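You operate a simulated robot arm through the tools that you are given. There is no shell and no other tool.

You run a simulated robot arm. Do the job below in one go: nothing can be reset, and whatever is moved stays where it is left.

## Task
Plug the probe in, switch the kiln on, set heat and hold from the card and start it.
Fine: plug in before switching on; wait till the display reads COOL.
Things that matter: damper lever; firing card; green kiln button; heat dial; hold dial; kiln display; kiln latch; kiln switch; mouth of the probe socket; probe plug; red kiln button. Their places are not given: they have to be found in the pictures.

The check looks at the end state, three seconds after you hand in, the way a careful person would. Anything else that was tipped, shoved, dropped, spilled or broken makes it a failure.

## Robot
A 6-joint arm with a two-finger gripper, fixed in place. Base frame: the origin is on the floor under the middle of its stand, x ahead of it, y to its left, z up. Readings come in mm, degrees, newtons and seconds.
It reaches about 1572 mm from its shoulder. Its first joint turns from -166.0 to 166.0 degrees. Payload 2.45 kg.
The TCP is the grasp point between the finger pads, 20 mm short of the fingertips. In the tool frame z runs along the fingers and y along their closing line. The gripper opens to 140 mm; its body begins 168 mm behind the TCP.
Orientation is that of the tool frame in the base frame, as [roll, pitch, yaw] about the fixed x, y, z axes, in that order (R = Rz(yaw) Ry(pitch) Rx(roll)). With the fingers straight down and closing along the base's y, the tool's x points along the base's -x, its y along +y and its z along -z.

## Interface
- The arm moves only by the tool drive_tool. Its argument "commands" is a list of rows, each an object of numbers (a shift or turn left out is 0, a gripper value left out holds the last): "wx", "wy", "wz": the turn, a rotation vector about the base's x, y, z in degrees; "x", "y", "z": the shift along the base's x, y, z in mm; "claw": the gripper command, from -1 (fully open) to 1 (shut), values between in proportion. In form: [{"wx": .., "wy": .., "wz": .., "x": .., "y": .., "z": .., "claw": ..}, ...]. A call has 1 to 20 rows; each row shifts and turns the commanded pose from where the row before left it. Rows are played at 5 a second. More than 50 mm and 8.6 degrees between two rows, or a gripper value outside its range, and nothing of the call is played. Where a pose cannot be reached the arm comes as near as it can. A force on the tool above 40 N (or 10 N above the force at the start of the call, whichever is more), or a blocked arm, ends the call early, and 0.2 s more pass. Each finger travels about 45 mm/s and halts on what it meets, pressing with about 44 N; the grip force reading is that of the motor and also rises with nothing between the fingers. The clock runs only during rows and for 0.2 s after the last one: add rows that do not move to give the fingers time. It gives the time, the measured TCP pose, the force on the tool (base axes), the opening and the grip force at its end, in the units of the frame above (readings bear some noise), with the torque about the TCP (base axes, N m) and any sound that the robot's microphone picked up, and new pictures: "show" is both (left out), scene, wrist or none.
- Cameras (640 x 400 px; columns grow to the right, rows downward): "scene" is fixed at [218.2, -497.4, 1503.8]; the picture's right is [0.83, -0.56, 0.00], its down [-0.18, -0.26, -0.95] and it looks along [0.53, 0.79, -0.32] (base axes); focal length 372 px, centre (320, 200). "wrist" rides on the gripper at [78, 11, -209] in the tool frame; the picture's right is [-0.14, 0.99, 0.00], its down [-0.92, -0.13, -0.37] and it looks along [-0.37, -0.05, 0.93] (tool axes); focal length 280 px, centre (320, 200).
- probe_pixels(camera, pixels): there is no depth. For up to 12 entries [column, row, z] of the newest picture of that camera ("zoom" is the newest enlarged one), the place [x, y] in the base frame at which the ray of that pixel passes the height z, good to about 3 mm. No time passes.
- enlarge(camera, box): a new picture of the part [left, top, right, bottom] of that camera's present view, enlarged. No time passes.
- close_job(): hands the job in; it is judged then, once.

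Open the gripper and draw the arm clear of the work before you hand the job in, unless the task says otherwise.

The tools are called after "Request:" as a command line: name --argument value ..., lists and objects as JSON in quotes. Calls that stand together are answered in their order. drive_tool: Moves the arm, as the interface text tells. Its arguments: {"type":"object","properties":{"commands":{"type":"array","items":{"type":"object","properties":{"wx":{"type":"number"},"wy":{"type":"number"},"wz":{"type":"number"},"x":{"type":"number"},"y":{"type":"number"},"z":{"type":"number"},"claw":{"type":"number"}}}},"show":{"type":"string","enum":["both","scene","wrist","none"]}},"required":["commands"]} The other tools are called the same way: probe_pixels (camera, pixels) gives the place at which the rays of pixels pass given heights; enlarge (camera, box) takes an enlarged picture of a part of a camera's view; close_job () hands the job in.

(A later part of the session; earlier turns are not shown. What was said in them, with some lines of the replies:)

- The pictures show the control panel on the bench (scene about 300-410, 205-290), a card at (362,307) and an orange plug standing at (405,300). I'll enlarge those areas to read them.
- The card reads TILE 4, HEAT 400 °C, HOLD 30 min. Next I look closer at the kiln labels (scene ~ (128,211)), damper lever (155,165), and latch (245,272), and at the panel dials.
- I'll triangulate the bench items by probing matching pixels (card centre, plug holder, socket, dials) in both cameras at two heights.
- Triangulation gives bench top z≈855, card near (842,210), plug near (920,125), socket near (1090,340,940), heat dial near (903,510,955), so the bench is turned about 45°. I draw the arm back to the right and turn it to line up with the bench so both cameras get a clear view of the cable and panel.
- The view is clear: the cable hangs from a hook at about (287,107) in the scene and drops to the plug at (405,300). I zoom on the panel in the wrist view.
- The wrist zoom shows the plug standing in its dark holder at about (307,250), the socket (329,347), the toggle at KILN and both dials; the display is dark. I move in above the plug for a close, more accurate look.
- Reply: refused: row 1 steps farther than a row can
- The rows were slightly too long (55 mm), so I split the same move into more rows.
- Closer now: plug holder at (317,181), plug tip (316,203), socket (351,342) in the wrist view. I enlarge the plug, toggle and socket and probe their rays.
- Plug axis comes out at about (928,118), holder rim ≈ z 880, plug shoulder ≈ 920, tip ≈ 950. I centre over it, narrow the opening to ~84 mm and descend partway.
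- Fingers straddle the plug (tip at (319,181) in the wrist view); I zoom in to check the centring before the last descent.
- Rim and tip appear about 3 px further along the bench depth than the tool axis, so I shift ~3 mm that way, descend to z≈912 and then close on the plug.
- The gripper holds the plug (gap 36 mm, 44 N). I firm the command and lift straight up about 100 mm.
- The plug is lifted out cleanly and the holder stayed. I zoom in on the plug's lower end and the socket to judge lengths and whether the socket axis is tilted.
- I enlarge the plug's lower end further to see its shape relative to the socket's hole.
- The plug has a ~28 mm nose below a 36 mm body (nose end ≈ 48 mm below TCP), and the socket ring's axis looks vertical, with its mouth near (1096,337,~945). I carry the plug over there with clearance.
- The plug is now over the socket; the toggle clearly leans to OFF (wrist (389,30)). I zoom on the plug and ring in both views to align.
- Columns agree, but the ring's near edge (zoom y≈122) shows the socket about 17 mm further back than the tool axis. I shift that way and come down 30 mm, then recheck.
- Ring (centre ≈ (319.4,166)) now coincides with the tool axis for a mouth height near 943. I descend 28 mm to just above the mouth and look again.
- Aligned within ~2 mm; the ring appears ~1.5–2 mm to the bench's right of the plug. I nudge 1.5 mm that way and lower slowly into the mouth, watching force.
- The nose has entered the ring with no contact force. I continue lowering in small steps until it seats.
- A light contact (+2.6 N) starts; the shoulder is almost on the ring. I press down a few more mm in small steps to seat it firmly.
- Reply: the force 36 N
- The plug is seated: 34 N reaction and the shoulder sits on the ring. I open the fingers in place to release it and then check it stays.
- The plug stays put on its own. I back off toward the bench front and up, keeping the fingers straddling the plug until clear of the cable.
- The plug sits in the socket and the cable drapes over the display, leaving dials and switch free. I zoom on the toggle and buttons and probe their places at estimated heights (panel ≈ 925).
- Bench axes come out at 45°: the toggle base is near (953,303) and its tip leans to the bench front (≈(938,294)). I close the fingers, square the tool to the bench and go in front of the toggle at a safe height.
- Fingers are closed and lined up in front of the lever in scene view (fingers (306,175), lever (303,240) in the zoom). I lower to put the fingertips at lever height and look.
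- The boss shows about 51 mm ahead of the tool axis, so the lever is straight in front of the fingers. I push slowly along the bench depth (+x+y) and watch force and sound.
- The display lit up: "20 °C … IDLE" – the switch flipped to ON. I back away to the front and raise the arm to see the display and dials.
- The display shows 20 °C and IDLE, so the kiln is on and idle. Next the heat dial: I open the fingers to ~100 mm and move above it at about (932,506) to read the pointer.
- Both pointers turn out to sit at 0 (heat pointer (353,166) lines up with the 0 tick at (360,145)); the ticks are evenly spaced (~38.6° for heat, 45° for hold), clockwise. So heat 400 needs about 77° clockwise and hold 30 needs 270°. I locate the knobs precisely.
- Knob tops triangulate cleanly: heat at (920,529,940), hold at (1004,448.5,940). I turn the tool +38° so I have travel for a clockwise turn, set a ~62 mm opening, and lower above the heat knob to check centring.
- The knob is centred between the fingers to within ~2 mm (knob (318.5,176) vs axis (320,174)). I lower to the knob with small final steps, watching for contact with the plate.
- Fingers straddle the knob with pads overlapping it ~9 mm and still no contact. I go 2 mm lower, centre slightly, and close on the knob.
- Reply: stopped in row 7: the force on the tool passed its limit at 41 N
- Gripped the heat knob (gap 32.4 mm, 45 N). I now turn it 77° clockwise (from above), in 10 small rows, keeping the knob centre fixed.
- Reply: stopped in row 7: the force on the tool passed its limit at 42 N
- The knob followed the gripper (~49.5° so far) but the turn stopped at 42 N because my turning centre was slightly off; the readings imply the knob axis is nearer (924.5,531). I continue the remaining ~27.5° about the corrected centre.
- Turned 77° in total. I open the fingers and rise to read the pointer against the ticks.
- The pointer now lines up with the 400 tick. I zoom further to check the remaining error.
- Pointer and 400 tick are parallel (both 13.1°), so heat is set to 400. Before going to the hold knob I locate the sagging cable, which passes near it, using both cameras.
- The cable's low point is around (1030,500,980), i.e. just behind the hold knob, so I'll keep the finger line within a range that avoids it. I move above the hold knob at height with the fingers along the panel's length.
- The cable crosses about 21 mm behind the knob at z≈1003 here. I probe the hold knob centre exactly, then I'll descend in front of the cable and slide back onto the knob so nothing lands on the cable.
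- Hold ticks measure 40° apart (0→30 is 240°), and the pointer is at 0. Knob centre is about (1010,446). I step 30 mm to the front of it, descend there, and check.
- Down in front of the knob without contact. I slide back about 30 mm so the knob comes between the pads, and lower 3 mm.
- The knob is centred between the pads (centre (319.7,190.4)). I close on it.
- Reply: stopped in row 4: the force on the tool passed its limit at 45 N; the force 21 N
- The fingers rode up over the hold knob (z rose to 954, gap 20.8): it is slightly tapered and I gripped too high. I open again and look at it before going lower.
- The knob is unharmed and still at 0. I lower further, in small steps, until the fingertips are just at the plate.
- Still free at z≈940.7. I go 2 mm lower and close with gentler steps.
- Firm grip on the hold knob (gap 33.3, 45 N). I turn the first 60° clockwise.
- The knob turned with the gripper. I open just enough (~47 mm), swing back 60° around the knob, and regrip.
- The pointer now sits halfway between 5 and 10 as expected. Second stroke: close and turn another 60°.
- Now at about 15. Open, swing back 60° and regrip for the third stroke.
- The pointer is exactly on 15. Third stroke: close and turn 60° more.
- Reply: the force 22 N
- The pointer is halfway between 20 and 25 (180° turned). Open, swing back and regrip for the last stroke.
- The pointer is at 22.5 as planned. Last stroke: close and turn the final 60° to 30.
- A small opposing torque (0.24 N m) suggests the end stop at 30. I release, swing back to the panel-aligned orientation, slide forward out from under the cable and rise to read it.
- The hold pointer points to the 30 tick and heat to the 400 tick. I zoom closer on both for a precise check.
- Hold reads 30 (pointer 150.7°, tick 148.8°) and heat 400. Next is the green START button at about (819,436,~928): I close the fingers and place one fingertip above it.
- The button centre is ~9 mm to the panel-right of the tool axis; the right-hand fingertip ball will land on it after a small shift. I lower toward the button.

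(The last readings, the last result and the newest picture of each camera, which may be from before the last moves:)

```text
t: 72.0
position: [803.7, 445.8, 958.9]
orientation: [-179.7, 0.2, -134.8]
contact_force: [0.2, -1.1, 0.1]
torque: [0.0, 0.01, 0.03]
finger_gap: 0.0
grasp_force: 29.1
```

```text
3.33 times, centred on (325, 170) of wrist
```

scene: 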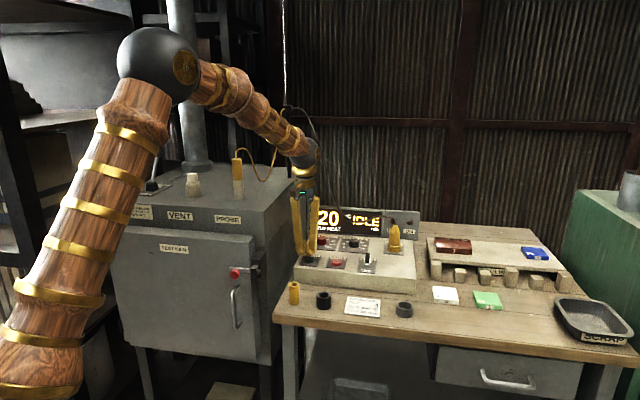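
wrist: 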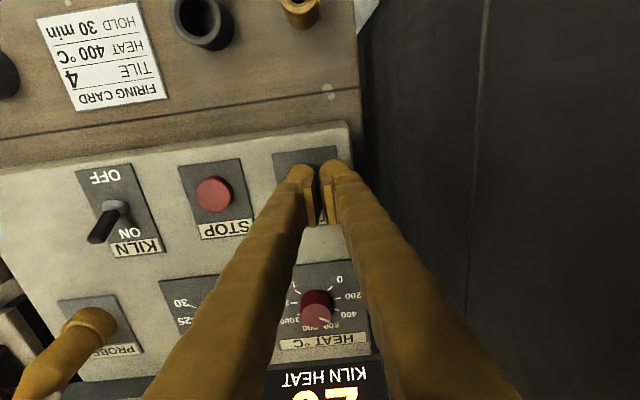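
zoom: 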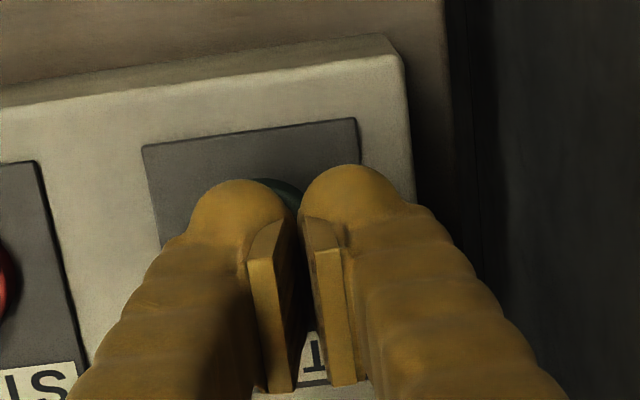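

The fingertip is right over the START button. I press down in small steps and watch force, sound and display.

Request:
drive_tool --commands '[{"z": -4}, {"z": -4}, {"z": -3}, {"z": -2}, {"z": -2}, {}]' --show "both"

Request:
enlarge --camera "scene" --box '[280, 200, 420, 285]'

```text
t: 73.4
position: [803.7, 446.1, 943.2]
orientation: [-179.9, 0.2, -135.0]
contact_force: [-0.7, -0.5, -0.1]
torque: [-0.02, 0.01, 0.02]
finger_gap: 0.1
grasp_force: 29.8
```

scene: 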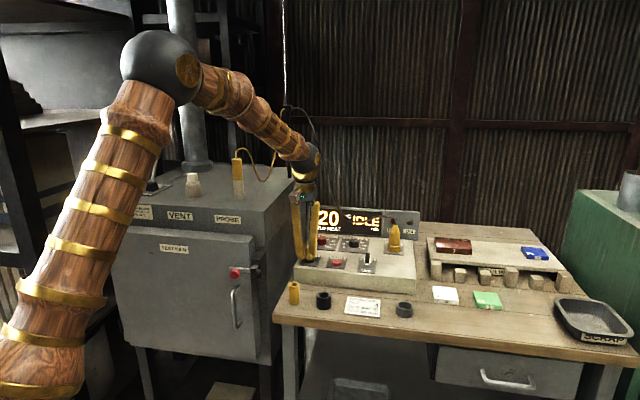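
wrist: 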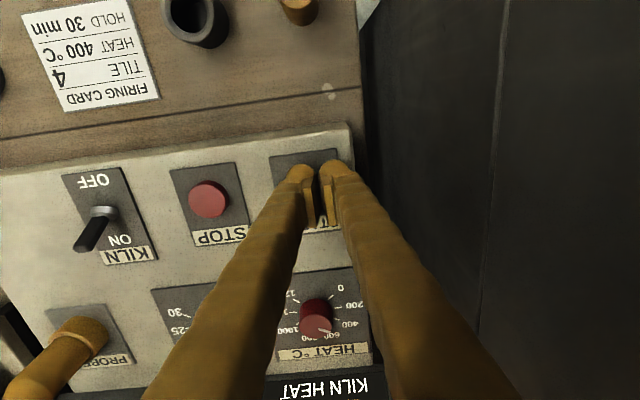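

```text
4.57 times, centred on (350, 242) of scene
```

zoom: 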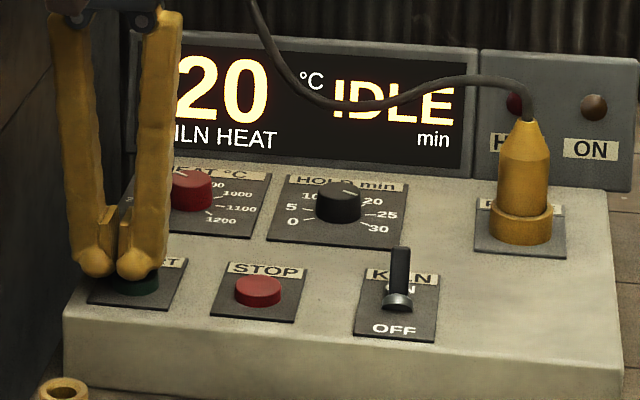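

Still no contact at z=943. I keep pressing down slowly.

Request:
drive_tool --commands '[{"z": -2}, {"z": -2}, {"z": -2}, {"z": -2}, {}]' --show "scene"

Request:
enlarge --camera "scene" --box '[280, 200, 420, 285]'

```text
t: 74.6
position: [806.0, 446.0, 935.1]
orientation: [-179.8, 0.3, -135.0]
contact_force: [-1.7, -0.5, 10.6]
torque: [-0.12, 0.03, -0.03]
finger_gap: 5.9
grasp_force: 29.5
heard: click
```

scene: 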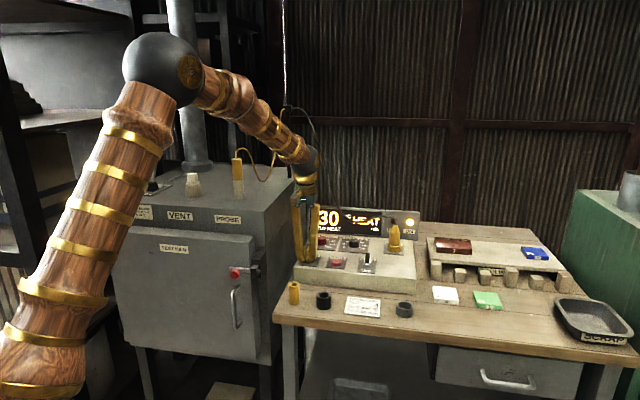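

```text
4.57 times, centred on (350, 242) of scene
```

zoom: 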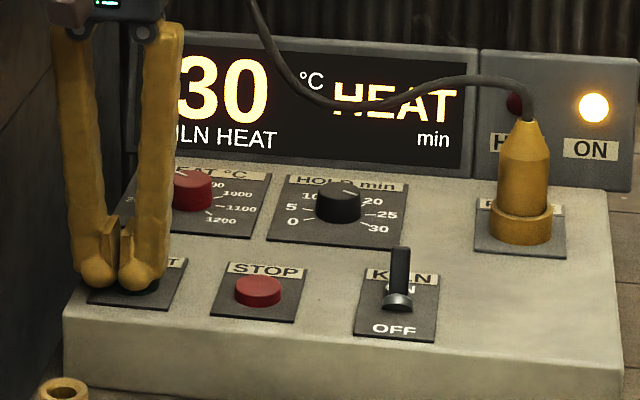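

A click was heard and the display reads "30 °C HEAT" with the ON lamp lit: the firing has started. I lift off the button and raise the arm clear, leaving everything else untouched.

Request:
drive_tool --commands '[{"z": 10}, {"z": 30}, {"z": 40}, {"z": 40}, {"z": 40}, {"x": -25, "y": -25, "z": 20}, {"x": -30, "y": -30}, {"x": -30, "y": -30}, {}]' --show "scene"

Request:
enlarge --camera "scene" --box '[290, 195, 430, 285]'

```text
t: 76.6
position: [721.0, 362.4, 1114.1]
orientation: [-179.8, 0.2, -134.9]
contact_force: [-0.8, -0.5, 0.8]
torque: [0.03, 0.02, -0.02]
finger_gap: 0.0
grasp_force: 29.5
```

scene: 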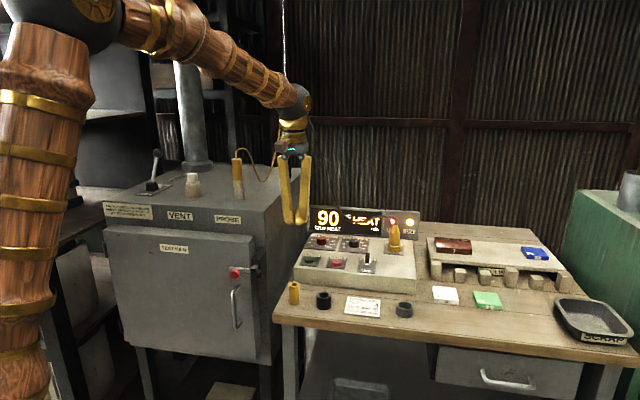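

```text
4.44 times, centred on (360, 240) of scene
```

zoom: 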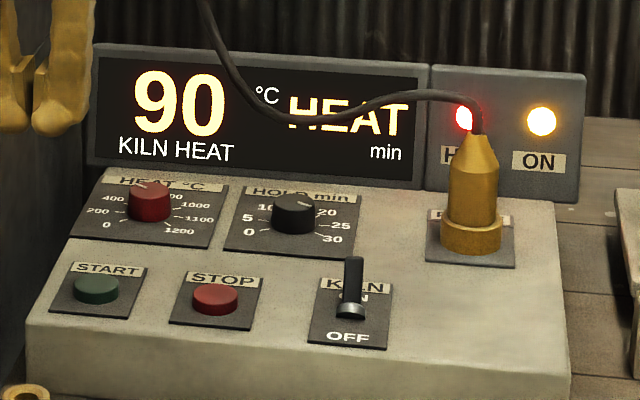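

The kiln is heating (90 °C, HOT and ON lit). While it heats I draw the arm back toward its start position, opening the gripper, and wait.

Request:
drive_tool --commands '[{"x": -10, "y": -30, "z": 25, "claw": -0.5}, {"x": -10, "y": -30, "z": 25}, {"x": -10, "y": -30, "z": 25}, {"x": -10, "y": -30, "z": 25}, {"x": -10, "y": -30, "z": 10}, {"y": -30}, {}, {}, {}, {}, {}, {}, {}, {}, {}, {}, {}, {}, {}, {}]' --show "scene"

Request:
enlarge --camera "scene" --box '[290, 195, 430, 285]'

```text
t: 80.8
position: [670.8, 180.7, 1228.2]
orientation: [-179.8, 0.3, -134.9]
contact_force: [0.1, 0.8, 0.0]
torque: [-0.03, -0.03, 0.01]
finger_gap: 105.0
grasp_force: 0.1
```

scene: 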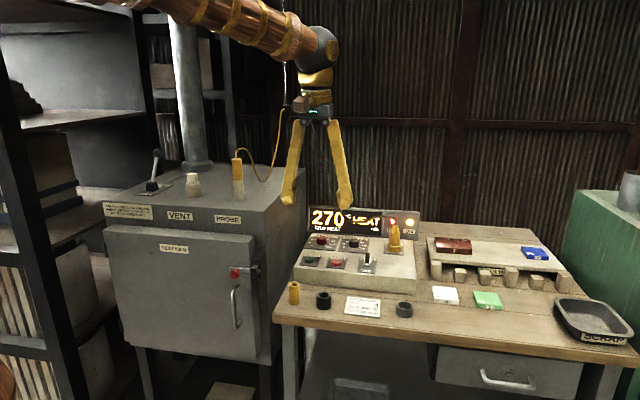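

```text
4.44 times, centred on (360, 240) of scene
```

zoom: 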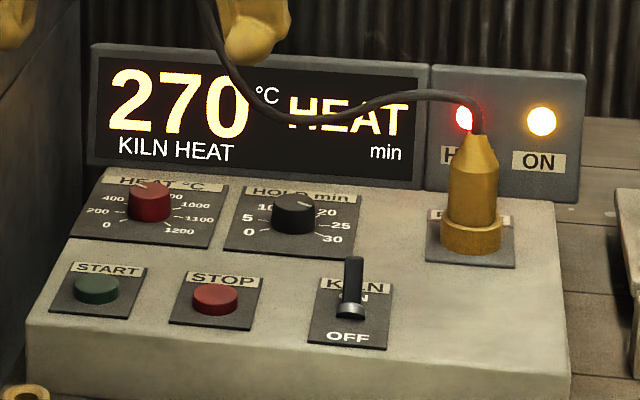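

The display reads 270 °C HEAT and rising. I move the fingers a bit to the right so they don't hide the display and keep waiting.

Request:
drive_tool --commands '[{"y": -40, "z": 10}, {"y": -40, "z": 10}, {"y": -40, "z": 10}, {}, {}, {}, {}, {}, {}, {}, {}, {}, {}, {}, {}, {}, {}, {}, {}, {}]' --show "scene"

Request:
enlarge --camera "scene" --box '[290, 195, 430, 285]'

```text
t: 85.0
position: [670.6, 60.4, 1255.4]
orientation: [-179.7, 0.3, -134.9]
contact_force: [0.6, 0.9, -0.8]
torque: [-0.01, 0.01, 0.02]
finger_gap: 104.8
grasp_force: 0.1
```

scene: 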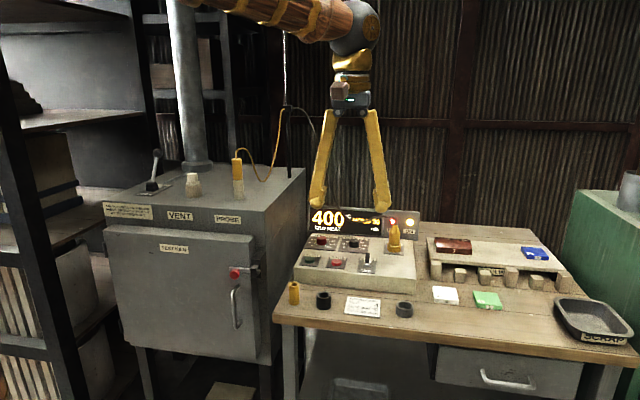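

```text
4.44 times, centred on (360, 240) of scene
```

zoom: 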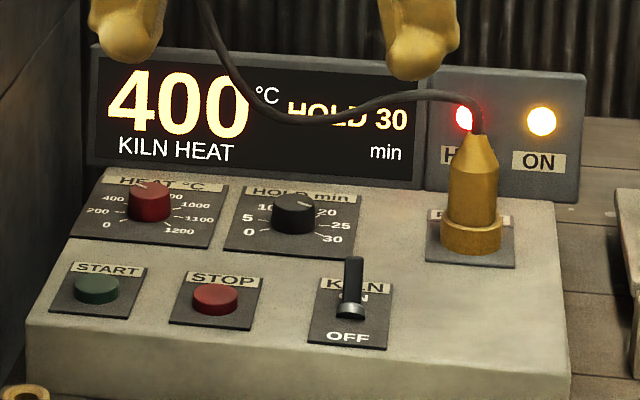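

The display reads 400 °C HOLD 30, matching the card. I keep waiting for COOL.

Request:
drive_tool --commands '[{}, {}, {}, {}, {}, {}, {}, {}, {}, {}, {}, {}, {}, {}, {}, {}, {}, {}, {}, {}]' --show "scene"

Request:
enlarge --camera "scene" --box '[290, 195, 430, 285]'

```text
t: 89.2
position: [669.6, 60.7, 1256.6]
orientation: [-179.8, 0.2, -134.9]
contact_force: [0.0, 0.4, -0.2]
torque: [0.01, 0.0, -0.02]
finger_gap: 105.2
grasp_force: 0.0
```

scene: 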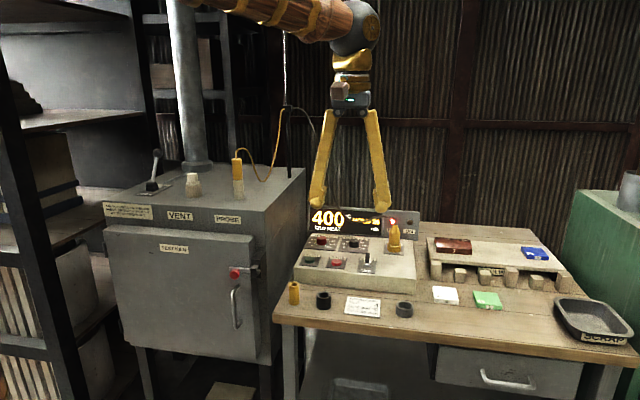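

```text
4.44 times, centred on (360, 240) of scene
```

zoom: 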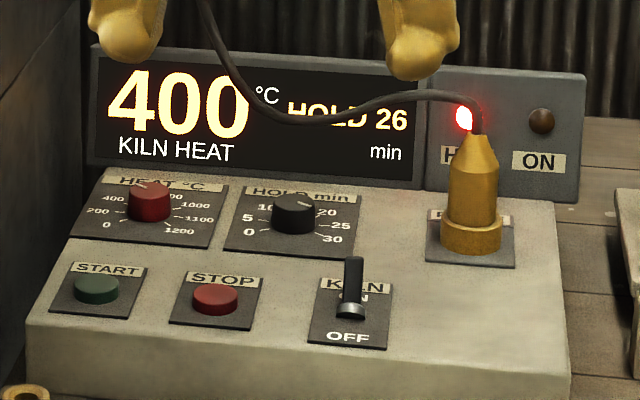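

HOLD counts down about one "minute" per second (26 left). I keep the arm still and wait.

Request:
drive_tool --commands '[{}, {}, {}, {}, {}, {}, {}, {}, {}, {}, {}, {}, {}, {}, {}, {}, {}, {}, {}, {}]' --show "none"

Request:
drive_tool --commands '[{}, {}, {}, {}, {}, {}, {}, {}, {}, {}, {}, {}, {}, {}, {}, {}, {}, {}, {}, {}]' --show "none"

Request:
drive_tool --commands '[{}, {}, {}, {}, {}, {}, {}, {}, {}, {}, {}, {}, {}, {}, {}, {}, {}, {}, {}, {}]' --show "scene"

Request:
enlarge --camera "scene" --box '[290, 195, 430, 285]'

```text
t: 93.4
position: [670.9, 60.2, 1256.9]
orientation: [-179.8, 0.2, -134.9]
contact_force: [-1.1, -0.1, -0.1]
torque: [0.02, 0.02, -0.02]
finger_gap: 105.0
grasp_force: 0.1
```

```text
t: 97.6
position: [671.1, 60.0, 1256.2]
orientation: [-179.7, 0.2, -134.9]
contact_force: [0.4, -0.6, 0.5]
torque: [0.03, 0.04, -0.02]
finger_gap: 105.0
grasp_force: 0.0
```

```text
t: 101.8
position: [670.1, 61.4, 1255.5]
orientation: [-179.8, 0.3, -134.9]
contact_force: [-1.2, 0.7, -0.7]
torque: [-0.05, 0.02, -0.01]
finger_gap: 104.9
grasp_force: 0.2
```

scene: 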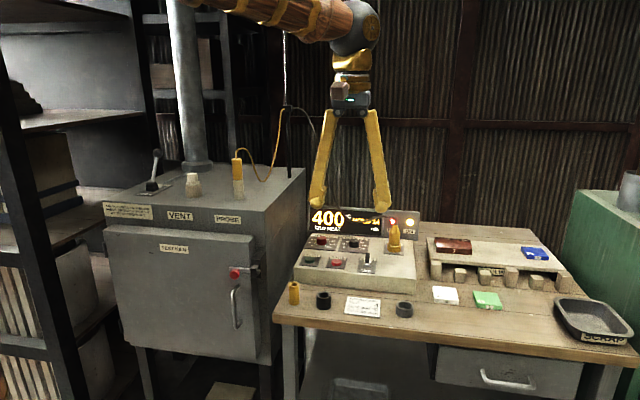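

```text
4.44 times, centred on (360, 240) of scene
```

zoom: 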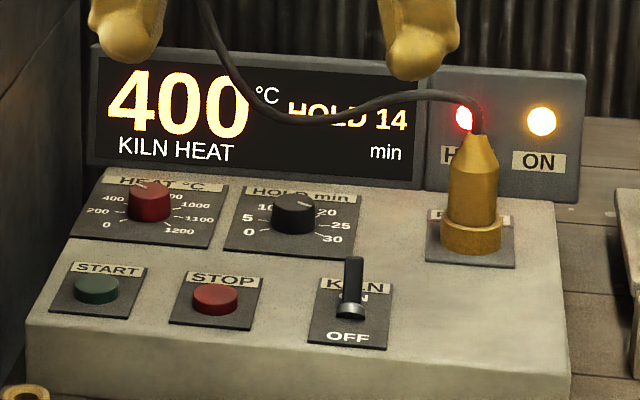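

HOLD 14 is showing now, so about 14 s remain. I keep waiting.

Request:
drive_tool --commands '[{}, {}, {}, {}, {}, {}, {}, {}, {}, {}, {}, {}, {}, {}, {}, {}, {}, {}, {}, {}]' --show "none"

Request:
drive_tool --commands '[{}, {}, {}, {}, {}, {}, {}, {}, {}, {}, {}, {}, {}, {}, {}, {}, {}, {}, {}, {}]' --show "none"

Request:
drive_tool --commands '[{}, {}, {}, {}, {}, {}, {}, {}, {}, {}, {}, {}, {}, {}, {}, {}, {}, {}, {}, {}]' --show "none"

Request:
drive_tool --commands '[{}, {}, {}, {}, {}, {}, {}, {}, {}, {}, {}, {}, {}, {}, {}]' --show "scene"

Request:
enlarge --camera "scene" --box '[290, 195, 430, 285]'

```text
t: 106.0
position: [669.9, 60.6, 1256.4]
orientation: [-179.7, 0.3, -134.8]
contact_force: [-0.4, -0.6, -0.6]
torque: [-0.02, 0.01, 0.0]
finger_gap: 104.8
grasp_force: 0.1
```

```text
t: 110.2
position: [670.3, 61.0, 1256.9]
orientation: [-179.8, 0.2, -134.9]
contact_force: [0.7, -0.8, -0.1]
torque: [-0.01, -0.01, -0.01]
finger_gap: 105.1
grasp_force: 0.1
```

```text
t: 114.4
position: [669.9, 60.0, 1256.1]
orientation: [-179.7, 0.2, -134.9]
contact_force: [0.4, 0.8, -0.9]
torque: [0.02, -0.01, -0.05]
finger_gap: 105.1
grasp_force: 0.0
```

```text
t: 117.6
position: [671.0, 60.8, 1256.2]
orientation: [-179.9, 0.2, -134.9]
contact_force: [-0.1, 0.0, 0.0]
torque: [-0.03, 0.02, 0.0]
finger_gap: 104.9
grasp_force: 0.2
```

scene: 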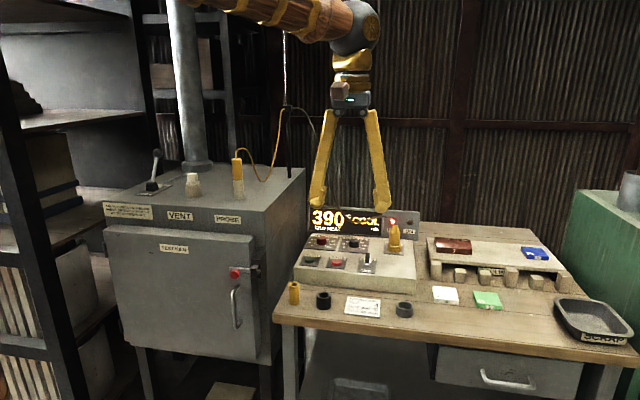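

```text
4.44 times, centred on (360, 240) of scene
```

zoom: 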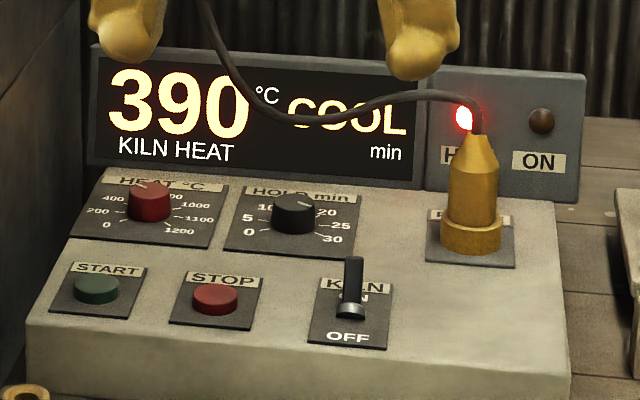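

The display now reads 390 °C COOL: the firing at 400 °C for 30 min is complete, the plug is still seated, the gripper is open and the arm is clear. I hand in the job.

Request:
close_job

```text
The job is handed in.
```

The kiln ran the card's firing, 400 °C held for 30 min. I handed in when the display read 390 °C COOL.

- **Probe:** it went into the socket before I switched on, and it was still seated at the end.
- **Switch:** flipped to ON; the display lit and read 20 °C IDLE.
- **Dials:** heat is set to 400 and hold to 30. The display later read 400 °C HOLD 30, matching the card.
- **Start:** pressing the green button gave a click, and the display changed to HEAT with the ON lamp lit.

On my first try at the hold knob, the fingers slid up over its top. The knob wasn't moved or marked, and the second grip held. Nothing else on the bench looked moved in the last picture.

The arm is clear of the work with the gripper open to about 105 mm. I left the damper, the latch and the red button alone.
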